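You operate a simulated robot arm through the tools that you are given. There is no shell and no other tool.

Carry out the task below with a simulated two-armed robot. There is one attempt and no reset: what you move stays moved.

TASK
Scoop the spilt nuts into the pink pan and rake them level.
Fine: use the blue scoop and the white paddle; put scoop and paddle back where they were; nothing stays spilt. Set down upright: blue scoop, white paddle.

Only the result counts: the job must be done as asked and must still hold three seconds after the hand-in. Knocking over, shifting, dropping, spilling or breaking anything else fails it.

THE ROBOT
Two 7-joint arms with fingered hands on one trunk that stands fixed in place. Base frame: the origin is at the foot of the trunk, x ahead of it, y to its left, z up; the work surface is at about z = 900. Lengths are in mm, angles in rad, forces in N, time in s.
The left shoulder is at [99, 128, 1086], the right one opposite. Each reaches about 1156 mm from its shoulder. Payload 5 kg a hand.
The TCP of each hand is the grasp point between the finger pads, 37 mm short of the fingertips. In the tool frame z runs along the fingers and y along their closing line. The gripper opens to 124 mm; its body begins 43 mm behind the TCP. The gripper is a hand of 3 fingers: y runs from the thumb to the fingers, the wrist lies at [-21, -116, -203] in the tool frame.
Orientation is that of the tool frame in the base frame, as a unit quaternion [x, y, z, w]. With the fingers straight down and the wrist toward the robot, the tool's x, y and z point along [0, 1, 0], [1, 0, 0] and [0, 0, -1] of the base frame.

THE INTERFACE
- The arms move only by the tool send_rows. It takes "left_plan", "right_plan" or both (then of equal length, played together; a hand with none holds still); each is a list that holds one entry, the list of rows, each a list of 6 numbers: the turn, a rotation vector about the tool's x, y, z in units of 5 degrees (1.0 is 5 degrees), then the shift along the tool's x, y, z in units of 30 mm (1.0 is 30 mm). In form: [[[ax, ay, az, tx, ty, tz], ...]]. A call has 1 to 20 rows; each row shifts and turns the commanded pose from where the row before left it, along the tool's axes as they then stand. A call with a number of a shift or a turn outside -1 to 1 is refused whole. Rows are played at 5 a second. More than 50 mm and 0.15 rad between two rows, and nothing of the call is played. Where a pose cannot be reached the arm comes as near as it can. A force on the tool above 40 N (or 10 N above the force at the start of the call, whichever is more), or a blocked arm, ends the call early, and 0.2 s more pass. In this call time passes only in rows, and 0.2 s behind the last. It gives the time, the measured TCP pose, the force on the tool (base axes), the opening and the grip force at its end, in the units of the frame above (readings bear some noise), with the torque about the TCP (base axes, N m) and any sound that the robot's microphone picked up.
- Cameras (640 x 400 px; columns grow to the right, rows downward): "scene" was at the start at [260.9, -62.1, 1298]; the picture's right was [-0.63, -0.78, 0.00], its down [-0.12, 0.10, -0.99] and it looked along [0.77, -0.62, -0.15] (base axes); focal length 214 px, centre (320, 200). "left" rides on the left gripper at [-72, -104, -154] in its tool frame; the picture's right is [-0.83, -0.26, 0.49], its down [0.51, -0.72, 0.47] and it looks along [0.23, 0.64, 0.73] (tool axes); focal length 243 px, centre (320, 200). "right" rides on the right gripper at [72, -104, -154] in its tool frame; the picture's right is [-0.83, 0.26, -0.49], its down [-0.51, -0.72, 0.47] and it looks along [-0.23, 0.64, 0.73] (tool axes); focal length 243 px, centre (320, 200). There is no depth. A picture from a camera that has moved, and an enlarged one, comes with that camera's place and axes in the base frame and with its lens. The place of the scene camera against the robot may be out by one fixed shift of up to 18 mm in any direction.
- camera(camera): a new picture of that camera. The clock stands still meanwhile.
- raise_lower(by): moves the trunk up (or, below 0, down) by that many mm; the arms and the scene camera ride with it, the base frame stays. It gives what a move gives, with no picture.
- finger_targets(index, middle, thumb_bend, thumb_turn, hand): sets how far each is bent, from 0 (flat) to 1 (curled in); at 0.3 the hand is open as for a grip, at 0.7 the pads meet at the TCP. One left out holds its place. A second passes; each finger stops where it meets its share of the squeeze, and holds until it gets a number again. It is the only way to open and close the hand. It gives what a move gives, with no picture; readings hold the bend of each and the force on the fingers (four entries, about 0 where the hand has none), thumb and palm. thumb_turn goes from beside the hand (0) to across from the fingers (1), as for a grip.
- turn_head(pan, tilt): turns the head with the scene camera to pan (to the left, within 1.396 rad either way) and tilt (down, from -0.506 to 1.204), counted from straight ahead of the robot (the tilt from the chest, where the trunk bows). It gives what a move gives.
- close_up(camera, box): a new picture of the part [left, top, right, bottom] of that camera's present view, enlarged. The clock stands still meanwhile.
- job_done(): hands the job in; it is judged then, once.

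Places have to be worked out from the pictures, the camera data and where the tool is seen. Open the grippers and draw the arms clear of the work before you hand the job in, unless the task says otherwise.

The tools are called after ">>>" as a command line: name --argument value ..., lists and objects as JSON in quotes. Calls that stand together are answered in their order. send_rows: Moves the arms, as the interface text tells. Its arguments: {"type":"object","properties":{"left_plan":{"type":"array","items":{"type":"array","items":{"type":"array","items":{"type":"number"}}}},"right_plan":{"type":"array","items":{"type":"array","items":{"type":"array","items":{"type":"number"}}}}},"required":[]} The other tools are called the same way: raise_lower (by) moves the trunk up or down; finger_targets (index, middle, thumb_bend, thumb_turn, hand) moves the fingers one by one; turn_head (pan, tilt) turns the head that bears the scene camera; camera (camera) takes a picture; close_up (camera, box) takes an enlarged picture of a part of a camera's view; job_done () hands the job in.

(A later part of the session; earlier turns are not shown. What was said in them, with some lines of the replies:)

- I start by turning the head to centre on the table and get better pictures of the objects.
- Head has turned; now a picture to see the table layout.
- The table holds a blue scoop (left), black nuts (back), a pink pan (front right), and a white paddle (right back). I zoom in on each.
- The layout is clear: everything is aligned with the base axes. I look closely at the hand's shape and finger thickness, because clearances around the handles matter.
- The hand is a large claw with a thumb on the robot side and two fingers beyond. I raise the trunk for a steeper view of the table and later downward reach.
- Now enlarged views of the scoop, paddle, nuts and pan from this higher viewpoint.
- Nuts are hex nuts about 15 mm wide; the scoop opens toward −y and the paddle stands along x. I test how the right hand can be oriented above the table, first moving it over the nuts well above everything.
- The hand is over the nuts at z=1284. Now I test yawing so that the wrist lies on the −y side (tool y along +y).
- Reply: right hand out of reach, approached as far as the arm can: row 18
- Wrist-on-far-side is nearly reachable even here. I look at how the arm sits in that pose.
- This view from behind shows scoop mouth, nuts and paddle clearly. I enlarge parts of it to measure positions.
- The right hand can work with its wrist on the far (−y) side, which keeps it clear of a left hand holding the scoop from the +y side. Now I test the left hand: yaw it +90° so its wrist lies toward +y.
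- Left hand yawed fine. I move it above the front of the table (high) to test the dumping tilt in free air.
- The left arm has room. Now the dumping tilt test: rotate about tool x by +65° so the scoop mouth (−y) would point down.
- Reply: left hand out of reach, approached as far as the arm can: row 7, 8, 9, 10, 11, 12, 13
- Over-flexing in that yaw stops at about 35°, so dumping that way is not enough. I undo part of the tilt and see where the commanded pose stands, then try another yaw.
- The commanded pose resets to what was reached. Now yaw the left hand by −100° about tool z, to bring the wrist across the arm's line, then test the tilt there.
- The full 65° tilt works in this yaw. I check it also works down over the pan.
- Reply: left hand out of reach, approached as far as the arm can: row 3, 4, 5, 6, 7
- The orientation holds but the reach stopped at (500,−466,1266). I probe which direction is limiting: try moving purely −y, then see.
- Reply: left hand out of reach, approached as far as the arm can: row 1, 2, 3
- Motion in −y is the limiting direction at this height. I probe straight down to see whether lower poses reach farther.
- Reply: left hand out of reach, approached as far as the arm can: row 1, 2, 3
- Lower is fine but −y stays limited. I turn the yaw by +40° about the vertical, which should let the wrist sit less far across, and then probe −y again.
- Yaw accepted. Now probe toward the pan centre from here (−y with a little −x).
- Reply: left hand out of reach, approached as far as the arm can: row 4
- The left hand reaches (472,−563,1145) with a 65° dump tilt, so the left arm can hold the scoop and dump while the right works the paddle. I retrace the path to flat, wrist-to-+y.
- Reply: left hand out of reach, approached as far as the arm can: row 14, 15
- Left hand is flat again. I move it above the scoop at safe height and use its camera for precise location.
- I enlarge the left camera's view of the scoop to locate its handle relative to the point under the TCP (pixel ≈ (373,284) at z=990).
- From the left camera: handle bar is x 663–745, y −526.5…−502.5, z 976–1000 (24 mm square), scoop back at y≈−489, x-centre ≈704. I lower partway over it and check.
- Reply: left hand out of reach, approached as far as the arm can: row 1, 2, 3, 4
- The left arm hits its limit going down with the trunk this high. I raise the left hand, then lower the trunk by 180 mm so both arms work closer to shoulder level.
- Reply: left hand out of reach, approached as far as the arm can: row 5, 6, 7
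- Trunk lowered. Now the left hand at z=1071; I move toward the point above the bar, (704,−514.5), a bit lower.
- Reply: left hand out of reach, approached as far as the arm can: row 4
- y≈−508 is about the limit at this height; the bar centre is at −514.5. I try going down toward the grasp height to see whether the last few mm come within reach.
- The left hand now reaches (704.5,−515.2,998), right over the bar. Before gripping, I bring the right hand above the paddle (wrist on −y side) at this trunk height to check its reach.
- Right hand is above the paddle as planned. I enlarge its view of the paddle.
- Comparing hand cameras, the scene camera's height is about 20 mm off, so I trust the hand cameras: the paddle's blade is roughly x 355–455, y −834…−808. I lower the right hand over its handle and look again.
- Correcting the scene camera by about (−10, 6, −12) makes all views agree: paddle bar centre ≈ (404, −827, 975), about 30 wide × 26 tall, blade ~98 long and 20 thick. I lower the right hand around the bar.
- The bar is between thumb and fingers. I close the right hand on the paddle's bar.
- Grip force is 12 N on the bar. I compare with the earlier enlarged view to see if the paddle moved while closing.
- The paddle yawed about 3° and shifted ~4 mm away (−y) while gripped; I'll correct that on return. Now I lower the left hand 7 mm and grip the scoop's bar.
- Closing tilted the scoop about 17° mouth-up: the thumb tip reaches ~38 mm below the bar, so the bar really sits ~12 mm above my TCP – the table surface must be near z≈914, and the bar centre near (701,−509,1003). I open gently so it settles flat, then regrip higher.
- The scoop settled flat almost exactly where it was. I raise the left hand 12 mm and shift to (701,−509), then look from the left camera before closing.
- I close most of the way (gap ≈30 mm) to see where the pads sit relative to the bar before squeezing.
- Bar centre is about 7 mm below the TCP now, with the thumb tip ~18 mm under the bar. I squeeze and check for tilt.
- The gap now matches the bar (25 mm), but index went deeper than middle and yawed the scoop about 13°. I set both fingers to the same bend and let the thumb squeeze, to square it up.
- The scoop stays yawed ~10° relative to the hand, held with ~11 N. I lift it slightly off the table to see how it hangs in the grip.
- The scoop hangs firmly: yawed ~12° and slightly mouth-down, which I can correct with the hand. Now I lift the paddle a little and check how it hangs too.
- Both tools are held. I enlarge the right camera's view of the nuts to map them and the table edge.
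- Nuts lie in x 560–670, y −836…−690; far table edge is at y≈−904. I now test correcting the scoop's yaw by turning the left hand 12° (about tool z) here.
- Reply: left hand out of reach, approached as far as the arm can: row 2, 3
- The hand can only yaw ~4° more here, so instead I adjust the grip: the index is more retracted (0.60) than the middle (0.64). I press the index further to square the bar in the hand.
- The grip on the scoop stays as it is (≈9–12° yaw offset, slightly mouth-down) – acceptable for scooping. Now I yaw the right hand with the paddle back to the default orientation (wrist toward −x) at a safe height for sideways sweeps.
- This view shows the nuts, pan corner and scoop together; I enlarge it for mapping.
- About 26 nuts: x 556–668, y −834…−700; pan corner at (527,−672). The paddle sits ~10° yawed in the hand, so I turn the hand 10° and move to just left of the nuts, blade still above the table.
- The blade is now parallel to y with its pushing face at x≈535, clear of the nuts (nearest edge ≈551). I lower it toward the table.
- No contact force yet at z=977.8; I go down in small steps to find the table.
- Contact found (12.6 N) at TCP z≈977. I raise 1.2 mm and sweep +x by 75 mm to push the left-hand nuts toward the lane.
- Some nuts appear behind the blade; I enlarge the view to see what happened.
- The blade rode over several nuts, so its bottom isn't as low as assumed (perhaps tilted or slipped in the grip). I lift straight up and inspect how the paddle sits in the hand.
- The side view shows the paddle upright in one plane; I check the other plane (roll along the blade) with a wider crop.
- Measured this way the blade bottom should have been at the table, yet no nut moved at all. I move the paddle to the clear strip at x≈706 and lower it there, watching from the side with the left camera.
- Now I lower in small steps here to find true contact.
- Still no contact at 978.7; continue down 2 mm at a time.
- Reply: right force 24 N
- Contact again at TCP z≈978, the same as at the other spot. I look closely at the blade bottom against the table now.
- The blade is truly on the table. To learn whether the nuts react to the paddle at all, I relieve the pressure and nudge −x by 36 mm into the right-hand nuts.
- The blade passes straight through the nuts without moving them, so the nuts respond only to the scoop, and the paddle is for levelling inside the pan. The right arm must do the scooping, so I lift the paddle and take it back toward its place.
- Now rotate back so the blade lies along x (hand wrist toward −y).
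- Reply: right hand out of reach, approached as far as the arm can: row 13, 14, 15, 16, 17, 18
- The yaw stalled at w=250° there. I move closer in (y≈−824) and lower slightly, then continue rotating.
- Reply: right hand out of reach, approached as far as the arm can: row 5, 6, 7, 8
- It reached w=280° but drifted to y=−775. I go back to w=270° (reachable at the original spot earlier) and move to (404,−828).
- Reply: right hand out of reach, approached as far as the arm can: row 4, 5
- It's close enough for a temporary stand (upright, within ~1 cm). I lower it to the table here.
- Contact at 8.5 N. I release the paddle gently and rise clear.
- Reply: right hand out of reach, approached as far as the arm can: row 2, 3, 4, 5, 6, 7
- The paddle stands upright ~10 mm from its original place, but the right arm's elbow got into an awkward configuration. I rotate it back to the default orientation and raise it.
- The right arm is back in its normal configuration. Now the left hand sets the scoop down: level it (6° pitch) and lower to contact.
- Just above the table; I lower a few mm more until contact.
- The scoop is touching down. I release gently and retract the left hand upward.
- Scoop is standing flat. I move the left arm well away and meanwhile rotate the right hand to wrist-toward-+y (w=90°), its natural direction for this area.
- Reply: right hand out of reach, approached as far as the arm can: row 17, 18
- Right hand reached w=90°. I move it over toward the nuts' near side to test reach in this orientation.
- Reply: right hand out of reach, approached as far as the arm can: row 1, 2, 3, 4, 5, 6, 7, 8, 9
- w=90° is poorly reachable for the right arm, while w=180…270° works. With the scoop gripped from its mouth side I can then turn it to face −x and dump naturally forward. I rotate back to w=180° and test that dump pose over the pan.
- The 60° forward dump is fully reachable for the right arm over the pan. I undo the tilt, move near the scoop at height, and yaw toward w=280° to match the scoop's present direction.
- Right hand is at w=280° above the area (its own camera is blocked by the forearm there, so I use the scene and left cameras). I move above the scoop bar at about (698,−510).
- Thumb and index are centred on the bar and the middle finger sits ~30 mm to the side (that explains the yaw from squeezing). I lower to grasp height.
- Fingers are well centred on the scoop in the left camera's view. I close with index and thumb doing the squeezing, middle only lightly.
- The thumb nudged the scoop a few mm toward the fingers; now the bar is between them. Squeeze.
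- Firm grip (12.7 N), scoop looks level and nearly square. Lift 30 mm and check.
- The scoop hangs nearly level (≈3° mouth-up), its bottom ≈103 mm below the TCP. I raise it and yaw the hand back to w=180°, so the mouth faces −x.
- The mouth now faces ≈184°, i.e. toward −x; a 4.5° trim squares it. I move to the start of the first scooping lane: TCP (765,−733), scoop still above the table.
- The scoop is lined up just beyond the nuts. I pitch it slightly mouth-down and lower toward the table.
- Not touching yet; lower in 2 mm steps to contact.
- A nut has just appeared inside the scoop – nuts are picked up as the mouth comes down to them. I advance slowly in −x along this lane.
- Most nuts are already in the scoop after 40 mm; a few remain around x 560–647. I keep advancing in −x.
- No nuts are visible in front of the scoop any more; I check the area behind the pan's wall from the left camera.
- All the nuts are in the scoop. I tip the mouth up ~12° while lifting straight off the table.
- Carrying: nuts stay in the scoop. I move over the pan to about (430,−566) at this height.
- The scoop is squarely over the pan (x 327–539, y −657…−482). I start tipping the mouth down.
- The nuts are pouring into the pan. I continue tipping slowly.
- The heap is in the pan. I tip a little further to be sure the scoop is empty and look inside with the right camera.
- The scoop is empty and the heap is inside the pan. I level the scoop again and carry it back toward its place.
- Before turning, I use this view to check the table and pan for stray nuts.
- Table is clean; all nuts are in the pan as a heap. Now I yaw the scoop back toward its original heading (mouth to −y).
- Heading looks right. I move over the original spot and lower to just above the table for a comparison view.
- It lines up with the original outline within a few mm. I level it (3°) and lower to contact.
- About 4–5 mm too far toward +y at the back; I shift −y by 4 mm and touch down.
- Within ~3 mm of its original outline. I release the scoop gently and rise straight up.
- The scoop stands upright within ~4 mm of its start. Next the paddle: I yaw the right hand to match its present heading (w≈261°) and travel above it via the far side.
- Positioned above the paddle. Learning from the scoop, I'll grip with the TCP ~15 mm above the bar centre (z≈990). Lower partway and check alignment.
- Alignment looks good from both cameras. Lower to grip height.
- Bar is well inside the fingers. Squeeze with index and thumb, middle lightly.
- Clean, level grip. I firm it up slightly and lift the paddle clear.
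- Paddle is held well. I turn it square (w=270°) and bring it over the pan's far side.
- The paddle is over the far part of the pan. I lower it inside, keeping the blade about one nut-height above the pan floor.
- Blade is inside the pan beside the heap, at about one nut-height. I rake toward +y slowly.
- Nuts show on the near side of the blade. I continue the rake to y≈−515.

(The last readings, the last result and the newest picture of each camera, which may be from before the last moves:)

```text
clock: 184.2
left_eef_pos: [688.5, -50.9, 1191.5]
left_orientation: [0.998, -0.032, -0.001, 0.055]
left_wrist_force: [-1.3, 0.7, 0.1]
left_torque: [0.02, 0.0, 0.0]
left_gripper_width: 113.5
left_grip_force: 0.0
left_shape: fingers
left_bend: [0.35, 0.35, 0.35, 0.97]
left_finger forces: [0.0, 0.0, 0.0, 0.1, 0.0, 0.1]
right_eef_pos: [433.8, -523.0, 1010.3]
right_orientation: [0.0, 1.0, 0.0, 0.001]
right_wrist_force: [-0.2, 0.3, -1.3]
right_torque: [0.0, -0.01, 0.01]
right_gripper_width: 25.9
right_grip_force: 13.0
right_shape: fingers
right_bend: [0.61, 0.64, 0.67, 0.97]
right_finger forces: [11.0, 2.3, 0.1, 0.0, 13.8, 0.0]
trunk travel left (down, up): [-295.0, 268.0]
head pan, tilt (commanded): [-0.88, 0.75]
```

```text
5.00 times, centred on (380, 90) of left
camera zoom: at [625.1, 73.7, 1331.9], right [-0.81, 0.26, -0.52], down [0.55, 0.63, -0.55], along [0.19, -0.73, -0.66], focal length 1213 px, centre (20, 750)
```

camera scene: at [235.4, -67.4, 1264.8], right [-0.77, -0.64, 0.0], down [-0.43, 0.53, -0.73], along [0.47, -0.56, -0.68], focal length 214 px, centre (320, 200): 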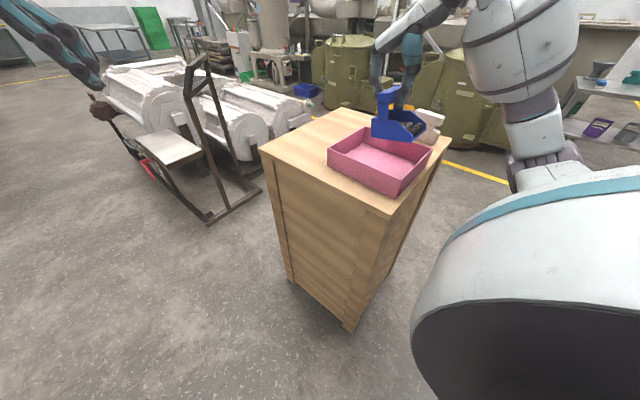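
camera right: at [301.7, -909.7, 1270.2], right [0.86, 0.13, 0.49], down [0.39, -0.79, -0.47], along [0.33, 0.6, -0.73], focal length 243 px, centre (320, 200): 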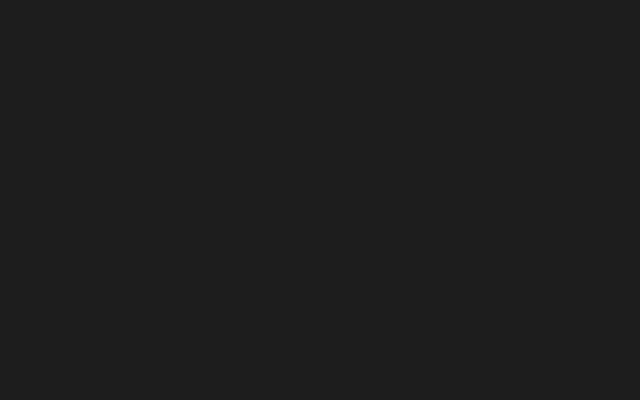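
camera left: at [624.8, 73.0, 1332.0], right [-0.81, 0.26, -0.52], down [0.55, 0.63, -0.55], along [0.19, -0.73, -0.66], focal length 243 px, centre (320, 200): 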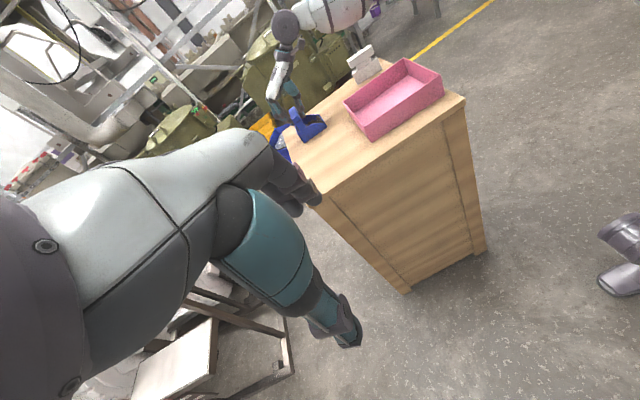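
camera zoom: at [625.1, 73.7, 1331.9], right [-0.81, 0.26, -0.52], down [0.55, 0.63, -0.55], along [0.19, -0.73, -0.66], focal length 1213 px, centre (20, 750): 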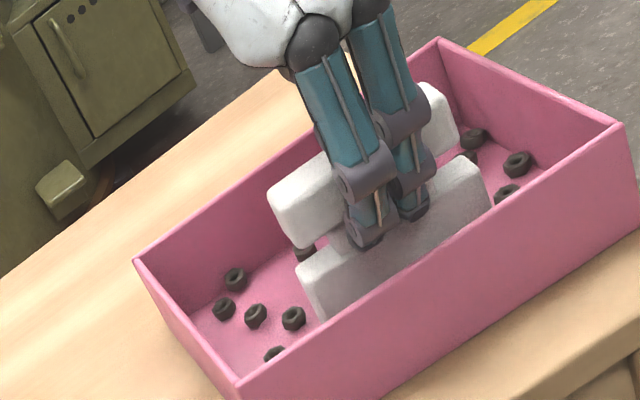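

The raking spread the nuts out across the pan. I lift the paddle straight out to inspect.

>>> send_rows --right_plan '[[[0, 0, 0, 0, 0, -0.6], [0, 0, 0, 0, 0, -0.8], [0, 0, 0, 0, 0, -0.9], [0, 0, 0, 0, -0.5, -0.6], [0, 0, 0, 0, -0.9, 0], [0, 0, 0, 0, -0.9, 0], [0, 0, 0, 0, -0.9, 0], [0, 0, 0, 0, -0.9, 0], [0, 0, 0, 0, -0.9, 0], [0, 0, 0, 0, -0.9, 0], [0, 0, 0, 0, -0.9, 0]]]'

>>> close_up --camera "scene" --box '[330, 100, 430, 190]'

>>> close_up --camera "left" --box '[330, 40, 450, 140]'

```text
clock: 186.6
left_eef_pos: [689.7, -52.2, 1191.7]
left_orientation: [0.998, -0.032, -0.002, 0.054]
left_wrist_force: [0.1, 0.5, -0.4]
left_torque: [0.02, 0.0, -0.02]
left_gripper_width: 113.8
left_grip_force: 0.0
left_shape: fingers
left_bend: [0.35, 0.35, 0.35, 0.97]
left_finger forces: [0.1, 0.0, 0.0, 0.1, 0.0, 0.0]
right_eef_pos: [433.7, -727.1, 1096.0]
right_orientation: [0.0, 1.0, 0.001, 0.0]
right_wrist_force: [-0.1, -0.3, -0.4]
right_torque: [0.01, 0.02, -0.03]
right_gripper_width: 25.7
right_grip_force: 14.2
right_shape: fingers
right_bend: [0.61, 0.64, 0.67, 0.97]
right_finger forces: [11.1, 2.1, 0.1, 0.0, 13.7, 0.0]
trunk travel left (down, up): [-295.0, 268.0]
head pan, tilt (commanded): [-0.88, 0.75]
```

```text
4.44 times, centred on (380, 145) of scene
camera zoom: at [236.5, -68.6, 1264.5], right [-0.77, -0.64, 0.0], down [-0.43, 0.53, -0.73], along [0.47, -0.56, -0.68], focal length 953 px, centre (53, 444)
```

zoom: 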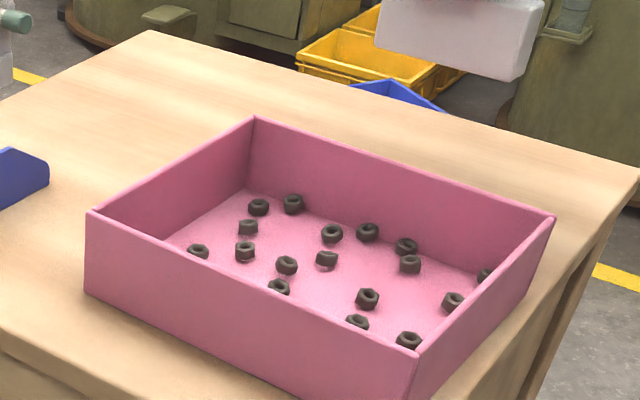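

```text
4.00 times, centred on (390, 90) of left
camera zoom: at [625.5, 72.5, 1331.6], right [-0.81, 0.26, -0.52], down [0.55, 0.63, -0.55], along [0.19, -0.73, -0.66], focal length 970 px, centre (40, 640)
```

zoom: 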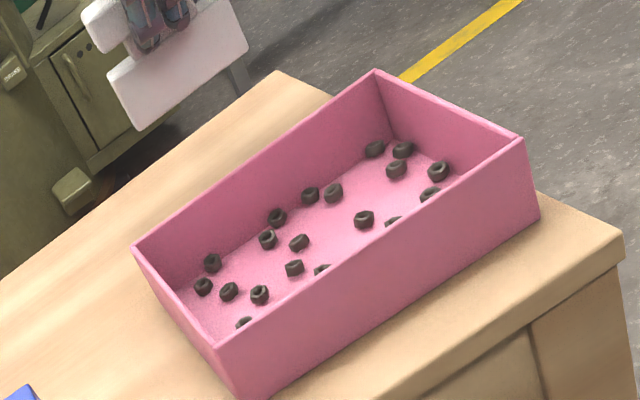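

The nuts now lie in an even single layer. I carry the paddle back over its original place.

>>> send_rows --right_plan '[[[0, 0, 0, 0.26, -0.85, 0], [0, 0, 0, 0.26, -0.85, 0], [0, 0, 0, 0.26, -0.85, 0], [0, 0, 0, 0.26, -0.85, 0], [0, 0, 0, 0, 0, 0.7], [0, 0, 0, 0, 0, 0.7], [0, 0, 0, 0, 0, 0.7]]]'

>>> close_up --camera "scene" --box '[396, 96, 452, 150]'

>>> close_up --camera "left" --box '[320, 30, 400, 100]'

```text
clock: 188.2
left_eef_pos: [688.5, -52.1, 1191.4]
left_orientation: [0.998, -0.032, -0.001, 0.054]
left_wrist_force: [1.0, -0.6, 0.8]
left_torque: [0.03, 0.01, -0.01]
left_gripper_width: 113.6
left_grip_force: 0.1
left_shape: fingers
left_bend: [0.35, 0.35, 0.35, 0.97]
left_finger forces: [0.1, 0.1, 0.0, 0.1, 0.1, 0.0]
right_eef_pos: [403.2, -828.7, 1033.8]
right_orientation: [0.0, 1.0, 0.0, 0.0]
right_wrist_force: [-0.6, 0.2, -0.1]
right_torque: [0.03, -0.06, 0.0]
right_gripper_width: 25.9
right_grip_force: 13.3
right_shape: fingers
right_bend: [0.61, 0.64, 0.67, 0.97]
right_finger forces: [11.0, 2.2, 0.0, 0.0, 13.6, 0.1]
trunk travel left (down, up): [-295.0, 268.0]
head pan, tilt (commanded): [-0.88, 0.75]
```

```text
7.41 times, centred on (424, 123) of scene
camera zoom: at [236.2, -68.2, 1264.6], right [-0.77, -0.64, 0.0], down [-0.43, 0.53, -0.73], along [0.47, -0.56, -0.68], focal length 1589 px, centre (-450, 770)
```

zoom: 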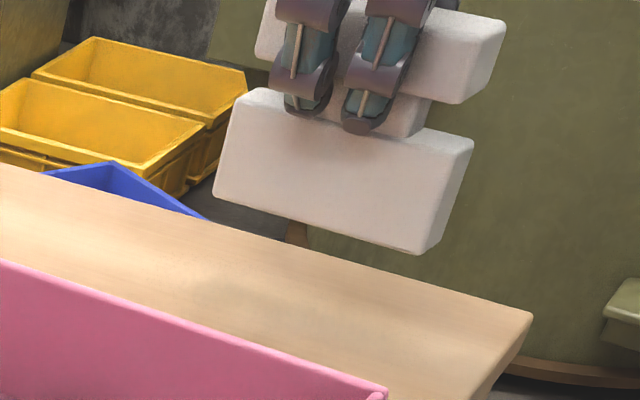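

```text
5.71 times, centred on (360, 65) of left
camera zoom: at [625.1, 73.1, 1331.9], right [-0.81, 0.26, -0.52], down [0.55, 0.63, -0.55], along [0.19, -0.73, -0.66], focal length 1386 px, centre (91, 971)
```

zoom: 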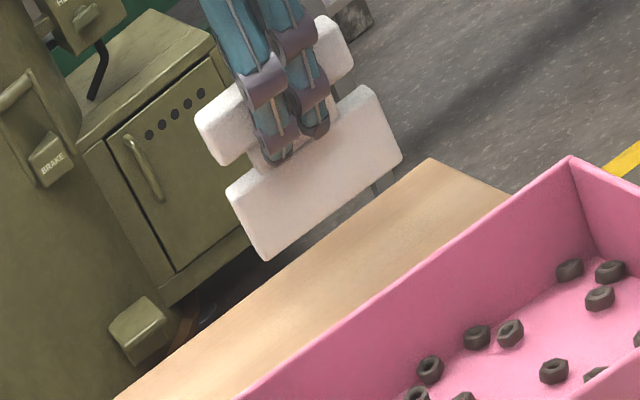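

Projection says it would land ~4 mm too far in −y; I shift +4 mm and lower to the table.

>>> send_rows --right_plan '[[[0, 0, 0, 0, 0.14, 0.4], [0, 0, 0, 0, 0, 0.5], [0, 0, 0, 0, 0, 0.3], [0, 0, 0, 0, 0, 0.12]]]'

>>> close_up --camera "scene" --box '[396, 96, 452, 150]'

```text
clock: 189.2
left_eef_pos: [688.9, -52.0, 1191.2]
left_orientation: [0.998, -0.032, -0.001, 0.055]
left_wrist_force: [-0.1, -0.4, 0.2]
left_torque: [0.04, 0.02, 0.01]
left_gripper_width: 113.7
left_grip_force: 0.0
left_shape: fingers
left_bend: [0.35, 0.35, 0.35, 0.97]
left_finger forces: [0.0, 0.1, 0.1, 0.1, 0.1, 0.0]
right_eef_pos: [403.8, -824.8, 993.6]
right_orientation: [0.0, 1.0, -0.001, 0.0]
right_wrist_force: [-0.1, 0.2, -1.0]
right_torque: [0.03, -0.02, 0.02]
right_gripper_width: 25.6
right_grip_force: 13.6
right_shape: fingers
right_bend: [0.61, 0.64, 0.67, 0.97]
right_finger forces: [10.9, 2.2, 0.1, 0.0, 13.5, 0.0]
trunk travel left (down, up): [-295.0, 268.0]
head pan, tilt (commanded): [-0.88, 0.75]
```

```text
7.41 times, centred on (424, 123) of scene
camera zoom: at [236.1, -68.0, 1264.6], right [-0.77, -0.64, 0.0], down [-0.43, 0.53, -0.73], along [0.47, -0.56, -0.68], focal length 1589 px, centre (-450, 770)
```

zoom: 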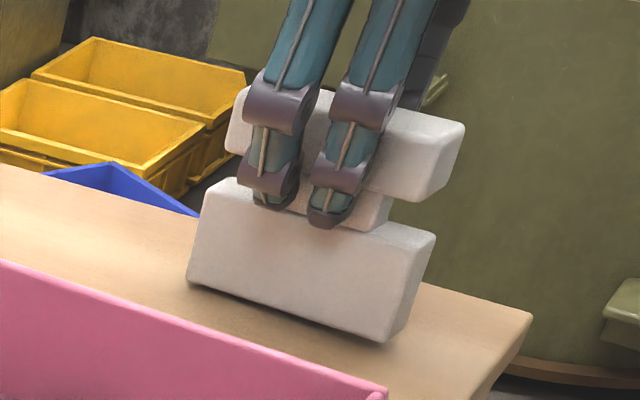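

Nearly there, matching the original outline within ~3 mm. Lower to contact.

>>> send_rows --right_plan '[[[0, 0, 0, 0, 0, 0.07], [0, 0, 0, 0, 0, 0.05]]]'

```text
clock: 189.8
left_eef_pos: [688.7, -52.3, 1191.5]
left_orientation: [0.998, -0.032, -0.001, 0.055]
left_wrist_force: [-0.6, 0.5, 0.2]
left_torque: [0.0, 0.0, -0.01]
left_gripper_width: 113.9
left_grip_force: 0.1
left_shape: fingers
left_bend: [0.35, 0.35, 0.35, 0.97]
left_finger forces: [0.0, 0.1, 0.0, 0.0, 0.1, 0.0]
right_eef_pos: [401.8, -824.5, 989.4]
right_orientation: [0.0, 1.0, 0.001, 0.0]
right_wrist_force: [0.4, -0.2, -1.6]
right_torque: [0.02, 0.01, -0.01]
right_gripper_width: 26.0
right_grip_force: 13.6
right_shape: fingers
right_bend: [0.61, 0.64, 0.67, 0.97]
right_finger forces: [11.1, 1.9, 0.1, 0.1, 13.5, 0.1]
trunk travel left (down, up): [-295.0, 268.0]
head pan, tilt (commanded): [-0.88, 0.75]
```

No contact yet; a bit further in small steps.

>>> send_rows --right_plan '[[[0, 0, 0, 0, 0, 0.06], [0, 0, 0, 0, 0, 0.04]]]'

>>> close_up --camera "scene" --box '[396, 96, 452, 150]'

```text
clock: 190.4
left_eef_pos: [687.7, -51.8, 1191.3]
left_orientation: [0.998, -0.032, -0.001, 0.055]
left_wrist_force: [-0.2, 0.0, 0.4]
left_torque: [-0.02, 0.01, -0.01]
left_gripper_width: 113.5
left_grip_force: 0.1
left_shape: fingers
left_bend: [0.35, 0.35, 0.35, 0.97]
left_finger forces: [0.0, 0.0, 0.0, 0.0, 0.0, 0.1]
right_eef_pos: [401.6, -823.3, 988.5]
right_orientation: [0.0, 1.0, -0.002, 0.001]
right_wrist_force: [0.0, -2.2, 5.1]
right_torque: [-0.05, 0.02, 0.0]
right_gripper_width: 25.2
right_grip_force: 12.8
right_shape: fingers
right_bend: [0.61, 0.64, 0.68, 0.97]
right_finger forces: [10.5, 1.4, 0.0, 0.0, 13.6, 0.0]
trunk travel left (down, up): [-295.0, 268.0]
head pan, tilt (commanded): [-0.88, 0.75]
```

```text
7.41 times, centred on (424, 123) of scene
camera zoom: at [235.7, -67.2, 1264.8], right [-0.77, -0.64, 0.0], down [-0.43, 0.53, -0.73], along [0.47, -0.56, -0.68], focal length 1589 px, centre (-450, 770)
```

zoom: 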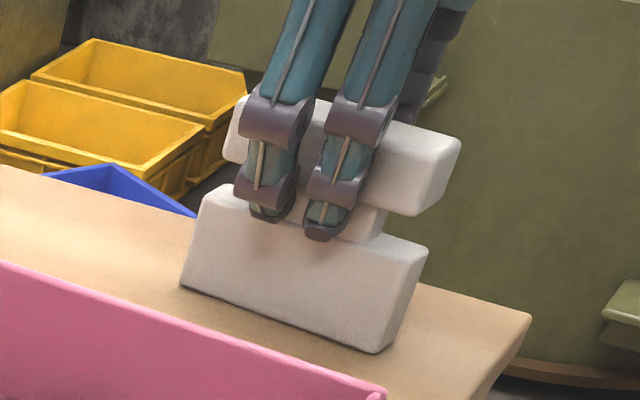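

Contact at 5 N, and the outline matches the original within ~3 mm. Release gently.

>>> finger_targets --hand "right" --index 0.58 --middle 0.58 --thumb_bend 0.6

>>> finger_targets --hand "right" --index 0.35 --middle 0.35 --thumb_bend 0.35

>>> close_up --camera "scene" --box '[396, 96, 452, 150]'

```text
clock: 191.4
left_eef_pos: [689.1, -50.9, 1191.4]
left_orientation: [0.998, -0.033, 0.0, 0.055]
left_wrist_force: [0.5, 0.1, 0.5]
left_torque: [0.01, 0.01, 0.01]
left_gripper_width: 113.5
left_grip_force: 0.0
left_shape: fingers
left_bend: [0.35, 0.35, 0.35, 0.97]
left_finger forces: [0.0, 0.0, 0.0, 0.0, 0.1, 0.0]
right_eef_pos: [401.7, -823.3, 987.7]
right_orientation: [0.0, 1.0, 0.0, 0.0]
right_wrist_force: [-0.2, -0.2, 0.2]
right_torque: [0.04, 0.0, -0.01]
right_gripper_width: 40.8
right_grip_force: 0.1
right_shape: fingers
right_bend: [0.57, 0.57, 0.6, 0.97]
right_finger forces: [0.0, 0.0, 0.0, 0.0, 0.1, 0.0]
trunk travel left (down, up): [-295.0, 268.0]
head pan, tilt (commanded): [-0.88, 0.75]
```

```text
clock: 192.4
left_eef_pos: [688.3, -52.3, 1190.7]
left_orientation: [0.998, -0.032, 0.0, 0.055]
left_wrist_force: [0.1, 0.4, 0.1]
left_torque: [-0.01, 0.02, -0.01]
left_gripper_width: 113.5
left_grip_force: 0.0
left_shape: fingers
left_bend: [0.35, 0.35, 0.35, 0.97]
left_finger forces: [0.0, 0.0, 0.1, 0.0, 0.0, 0.2]
right_eef_pos: [402.3, -823.9, 988.0]
right_orientation: [0.0, 1.0, 0.0, 0.0]
right_wrist_force: [0.1, 0.6, 0.1]
right_torque: [-0.04, -0.02, 0.02]
right_gripper_width: 113.5
right_grip_force: 0.0
right_shape: fingers
right_bend: [0.35, 0.35, 0.35, 0.97]
right_finger forces: [0.0, 0.1, 0.0, 0.1, 0.0, 0.0]
trunk travel left (down, up): [-295.0, 268.0]
head pan, tilt (commanded): [-0.88, 0.75]
```

```text
7.41 times, centred on (424, 123) of scene
camera zoom: at [236.1, -67.7, 1264.6], right [-0.77, -0.64, 0.0], down [-0.43, 0.53, -0.73], along [0.47, -0.56, -0.68], focal length 1589 px, centre (-450, 770)
```

zoom: 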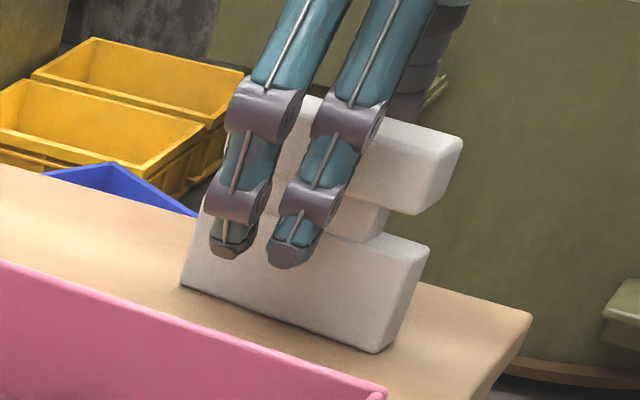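

The paddle stands free. I rise straight up carefully.

>>> send_rows --right_plan '[[[0, 0, 0, 0, 0, -0.4], [0, 0, 0, 0, 0, -0.7], [0, 0, 0, 0, 0, -0.9], [0, 0, 0, 0, 0, -0.9]]]'

>>> close_up --camera "scene" --box '[396, 96, 452, 150]'

```text
clock: 193.4
left_eef_pos: [688.6, -50.1, 1192.0]
left_orientation: [0.998, -0.032, -0.001, 0.056]
left_wrist_force: [-0.7, 1.0, 0.1]
left_torque: [-0.05, -0.03, 0.02]
left_gripper_width: 113.6
left_grip_force: 0.0
left_shape: fingers
left_bend: [0.35, 0.35, 0.35, 0.97]
left_finger forces: [0.0, 0.0, 0.1, 0.0, 0.0, 0.0]
right_eef_pos: [401.5, -823.1, 1076.2]
right_orientation: [0.0, 1.0, -0.001, 0.0]
right_wrist_force: [0.5, -0.5, 0.3]
right_torque: [-0.02, 0.01, 0.02]
right_gripper_width: 113.4
right_grip_force: 0.0
right_shape: fingers
right_bend: [0.35, 0.35, 0.35, 0.97]
right_finger forces: [0.1, 0.0, 0.0, 0.0, 0.1, 0.0]
trunk travel left (down, up): [-295.0, 268.0]
head pan, tilt (commanded): [-0.88, 0.75]
```

```text
7.41 times, centred on (424, 123) of scene
camera zoom: at [235.6, -66.1, 1264.8], right [-0.77, -0.64, 0.0], down [-0.43, 0.52, -0.73], along [0.47, -0.56, -0.68], focal length 1589 px, centre (-450, 770)
```

zoom: 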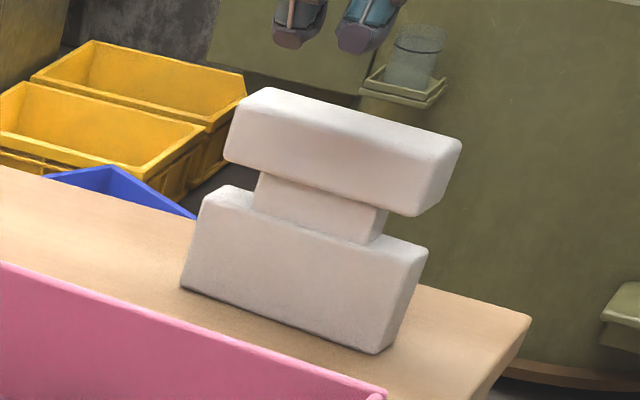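

The paddle is upright and matches its original outline. I raise the right arm further and turn it back to its default orientation.

>>> send_rows --right_plan '[[[0, 0, 0, 0, 0.2, -0.9], [0, 0, 0, 0, 0.2, -0.9], [0, 0, 0, 0, 0.3, -0.9], [0, 0, 0, 0, 0.3, -0.9]]]'

>>> send_rows --right_plan '[[[0, 0, 1, 0, 0, 0], [0, 0, 1, 0, 0, 0], [0, 0, 1, 0, 0, 0], [0, 0, 1, 0, 0, 0], [0, 0, 1, 0, 0, 0], [0, 0, 1, 0, 0, 0], [0, 0, 1, 0, 0, 0], [0, 0, 1, 0, 0, 0], [0, 0, 1, 0, 0, 0], [0, 0, 1, 0, 0, 0], [0, 0, 1, 0, 0, 0], [0, 0, 1, 0, 0, 0], [0, 0, 1, 0, 0, 0], [0, 0, 1, 0, 0, 0], [0, 0, 1, 0, 0, 0], [0, 0, 1, 0, 0, 0], [0, 0, 1, 0, 0, 0], [0, 0, 1, 0, 0, 0]]]'

>>> camera --camera "right"

>>> camera --camera "scene"

```text
clock: 194.4
left_eef_pos: [688.6, -48.5, 1191.8]
left_orientation: [0.998, -0.033, -0.002, 0.056]
left_wrist_force: [-0.5, 1.5, 0.3]
left_torque: [-0.01, 0.0, 0.0]
left_gripper_width: 113.5
left_grip_force: 0.1
left_shape: fingers
left_bend: [0.35, 0.35, 0.35, 0.97]
left_finger forces: [0.0, 0.0, 0.1, 0.1, 0.0, 0.0]
right_eef_pos: [402.2, -791.2, 1185.2]
right_orientation: [-0.001, 1.0, -0.001, 0.001]
right_wrist_force: [-0.1, 0.1, 0.3]
right_torque: [-0.03, -0.04, 0.0]
right_gripper_width: 113.4
right_grip_force: 0.0
right_shape: fingers
right_bend: [0.35, 0.35, 0.35, 0.97]
right_finger forces: [0.0, 0.0, 0.0, 0.0, 0.1, 0.0]
trunk travel left (down, up): [-295.0, 268.0]
head pan, tilt (commanded): [-0.88, 0.75]
```

```text
clock: 198.2
left_eef_pos: [688.3, -50.7, 1191.2]
left_orientation: [0.998, -0.032, -0.001, 0.055]
left_wrist_force: [1.4, 0.8, -0.7]
left_torque: [0.02, 0.0, -0.02]
left_gripper_width: 113.5
left_grip_force: 0.1
left_shape: fingers
left_bend: [0.35, 0.35, 0.35, 0.97]
left_finger forces: [0.0, 0.1, 0.1, 0.1, 0.0, 0.1]
right_eef_pos: [401.4, -794.0, 1183.2]
right_orientation: [0.707, 0.707, 0.002, 0.001]
right_wrist_force: [-0.3, 0.5, 0.3]
right_torque: [-0.01, -0.04, -0.01]
right_gripper_width: 113.4
right_grip_force: 0.0
right_shape: fingers
right_bend: [0.35, 0.35, 0.35, 0.97]
right_finger forces: [0.0, 0.0, 0.1, 0.0, 0.0, 0.0]
trunk travel left (down, up): [-295.0, 268.0]
head pan, tilt (commanded): [-0.88, 0.75]
```

```text
taken
camera right: at [298.3, -722.4, 1336.3], right [0.26, -0.83, 0.49], down [-0.72, -0.51, -0.47], along [0.64, -0.23, -0.73], focal length 243 px, centre (320, 200)
```

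right: 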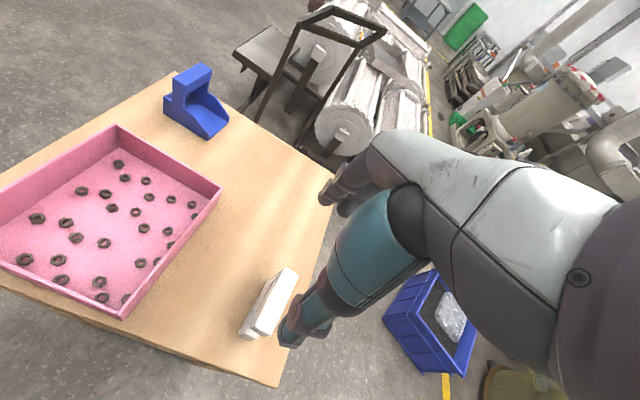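

```text
taken
camera scene: at [235.9, -67.3, 1264.7], right [-0.77, -0.64, 0.0], down [-0.43, 0.53, -0.73], along [0.47, -0.56, -0.68], focal length 214 px, centre (320, 200)
```

scene: 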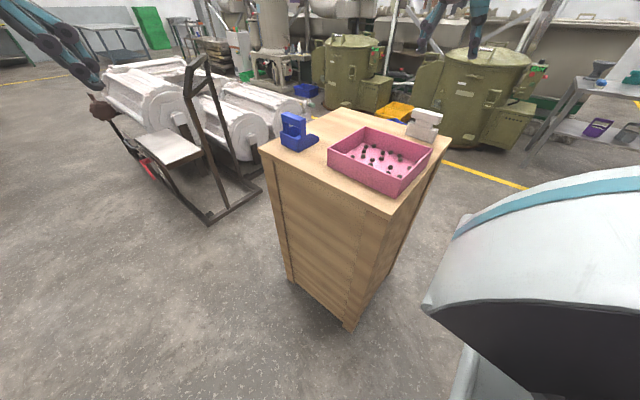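

The nuts are spread evenly in the pan. A final close look at the pan, table and both tools from this view.

>>> close_up --camera "right" --box '[0, 110, 240, 330]'

>>> close_up --camera "right" --box '[150, 60, 340, 220]'

>>> close_up --camera "scene" --box '[250, 90, 470, 220]'

```text
1.82 times, centred on (120, 220) of right
camera zoom: at [298.3, -722.4, 1336.3], right [0.26, -0.83, 0.49], down [-0.72, -0.51, -0.47], along [0.64, -0.23, -0.73], focal length 441 px, centre (684, 164)
```

zoom: 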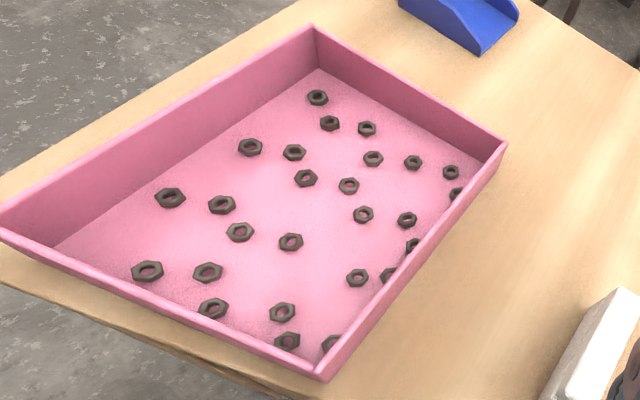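

```text
2.50 times, centred on (245, 140) of right
camera zoom: at [298.3, -722.4, 1336.3], right [0.26, -0.83, 0.49], down [-0.72, -0.51, -0.47], along [0.64, -0.23, -0.73], focal length 606 px, centre (508, 350)
```

zoom: 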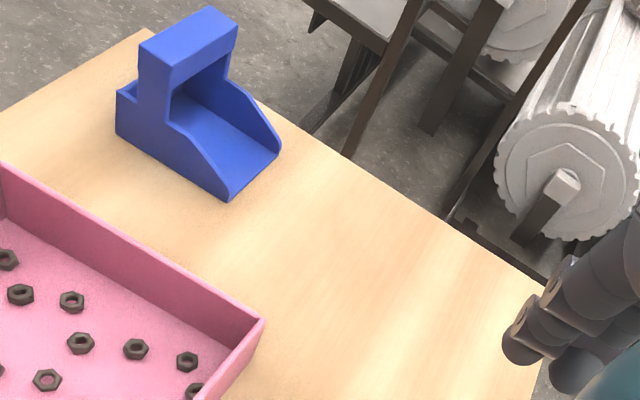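

```text
2.91 times, centred on (360, 155) of scene
camera zoom: at [235.9, -67.3, 1264.7], right [-0.77, -0.64, 0.0], down [-0.43, 0.53, -0.73], along [0.47, -0.56, -0.68], focal length 624 px, centre (204, 331)
```

zoom: 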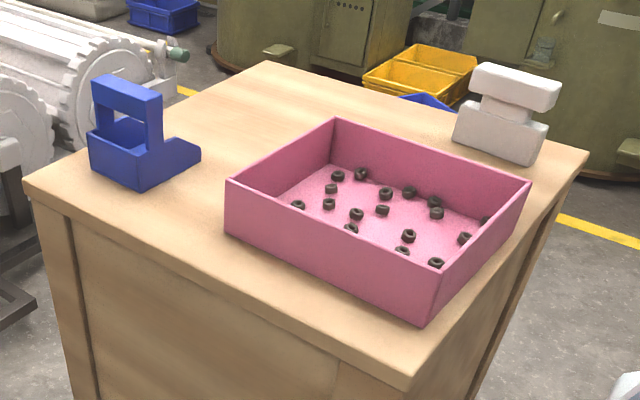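

All 26 nuts lie in one level layer, the table is clean, scoop and paddle are upright in their places. I open both hands fully and draw the right arm up and clear.

>>> send_rows --right_plan '[[[0, 0, 0, 0, 0, -0.9], [0, 0, 0, 0, 0, -0.9], [0, 0, 0, 0, -0.3, -0.9], [0, 0, 0, -0.3, -0.3, -0.9], [0, 0, 0, -0.3, -0.3, -0.5]]]'

>>> finger_targets --hand "right" --index 0.3 --middle 0.3 --thumb_bend 0.3

>>> finger_targets --hand "left" --index 0.3 --middle 0.3 --thumb_bend 0.3

>>> camera --camera "scene"

```text
clock: 199.4
left_eef_pos: [688.4, -50.9, 1192.2]
left_orientation: [0.998, -0.032, -0.001, 0.055]
left_wrist_force: [0.1, 0.0, -0.8]
left_torque: [0.03, 0.0, -0.02]
left_gripper_width: 113.6
left_grip_force: 0.1
left_shape: fingers
left_bend: [0.35, 0.35, 0.35, 0.97]
left_finger forces: [0.0, 0.1, 0.0, 0.0, 0.1, 0.0]
right_eef_pos: [376.8, -812.9, 1304.0]
right_orientation: [0.707, 0.707, 0.001, 0.0]
right_wrist_force: [0.3, -0.5, -0.3]
right_torque: [-0.02, 0.03, 0.03]
right_gripper_width: 113.4
right_grip_force: 0.0
right_shape: fingers
right_bend: [0.35, 0.35, 0.35, 0.97]
right_finger forces: [0.1, 0.0, 0.0, 0.1, 0.0, 0.1]
trunk travel left (down, up): [-295.0, 268.0]
head pan, tilt (commanded): [-0.88, 0.75]
```

```text
clock: 200.4
left_eef_pos: [689.4, -52.5, 1191.6]
left_orientation: [0.998, -0.033, -0.001, 0.055]
left_wrist_force: [-1.4, 0.1, -0.4]
left_torque: [0.02, 0.02, 0.03]
left_gripper_width: 113.2
left_grip_force: 0.1
left_shape: fingers
left_bend: [0.35, 0.35, 0.35, 0.97]
left_finger forces: [0.0, 0.0, 0.1, 0.0, 0.0, 0.1]
right_eef_pos: [376.2, -811.8, 1305.4]
right_orientation: [0.707, 0.707, 0.0, 0.0]
right_wrist_force: [-0.2, 0.1, 0.4]
right_torque: [-0.03, 0.01, 0.0]
right_gripper_width: 128.5
right_grip_force: 0.1
right_shape: fingers
right_bend: [0.3, 0.3, 0.3, 0.97]
right_finger forces: [0.1, 0.1, 0.0, 0.1, 0.0, 0.0]
trunk travel left (down, up): [-295.0, 268.0]
head pan, tilt (commanded): [-0.88, 0.75]
```

```text
clock: 201.4
left_eef_pos: [689.2, -51.9, 1192.3]
left_orientation: [0.998, -0.032, -0.001, 0.055]
left_wrist_force: [-0.2, -0.7, -0.5]
left_torque: [0.01, -0.03, -0.01]
left_gripper_width: 128.2
left_grip_force: 0.0
left_shape: fingers
left_bend: [0.3, 0.3, 0.3, 0.97]
left_finger forces: [0.0, 0.0, 0.0, 0.0, 0.0, 0.0]
right_eef_pos: [375.5, -812.2, 1305.0]
right_orientation: [0.707, 0.707, 0.001, 0.0]
right_wrist_force: [0.1, 0.0, 0.1]
right_torque: [0.02, 0.01, -0.02]
right_gripper_width: 128.4
right_grip_force: 0.1
right_shape: fingers
right_bend: [0.3, 0.3, 0.3, 0.97]
right_finger forces: [0.0, 0.1, 0.0, 0.1, 0.0, 0.0]
trunk travel left (down, up): [-295.0, 268.0]
head pan, tilt (commanded): [-0.88, 0.75]
```

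```text
taken
camera scene: at [236.1, -67.8, 1264.6], right [-0.77, -0.64, 0.0], down [-0.43, 0.53, -0.73], along [0.47, -0.56, -0.68], focal length 214 px, centre (320, 200)
```

scene: 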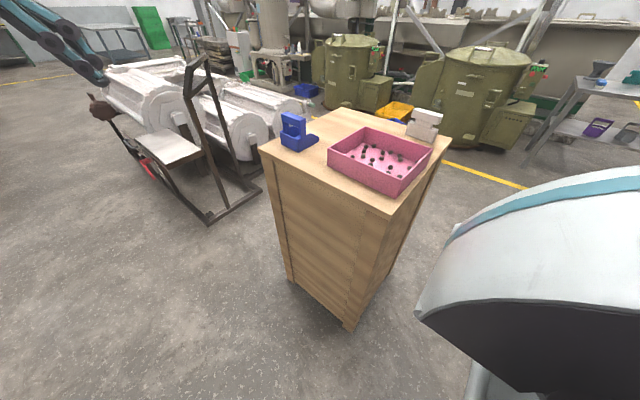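

Both hands are open and clear, the scoop and paddle stand upright in their places, and the nuts are level in the pan with nothing left on the table. I hand the job in.

>>> job_done

```text
The job is handed in.
```

All the spilt nuts are in the pink pan. I count 26, lying in one even layer, and the table is clear.

- **Scoop:** I gathered the nuts with the blue scoop, tipped them into the pan, and set the scoop back upright about 4 mm from where it started.
- **Paddle:** I levelled the nuts with one pass of the white paddle and set it back upright about 3 mm from where it started.
- **Everything else:** Neither hand touched the pan, and nothing was knocked or spilt along the way. Both hands are open and drawn clear of the table.

Those distances are my own comparison of camera views from before and after. The hand-in gave no verdict, so I can't confirm how the job was judged.
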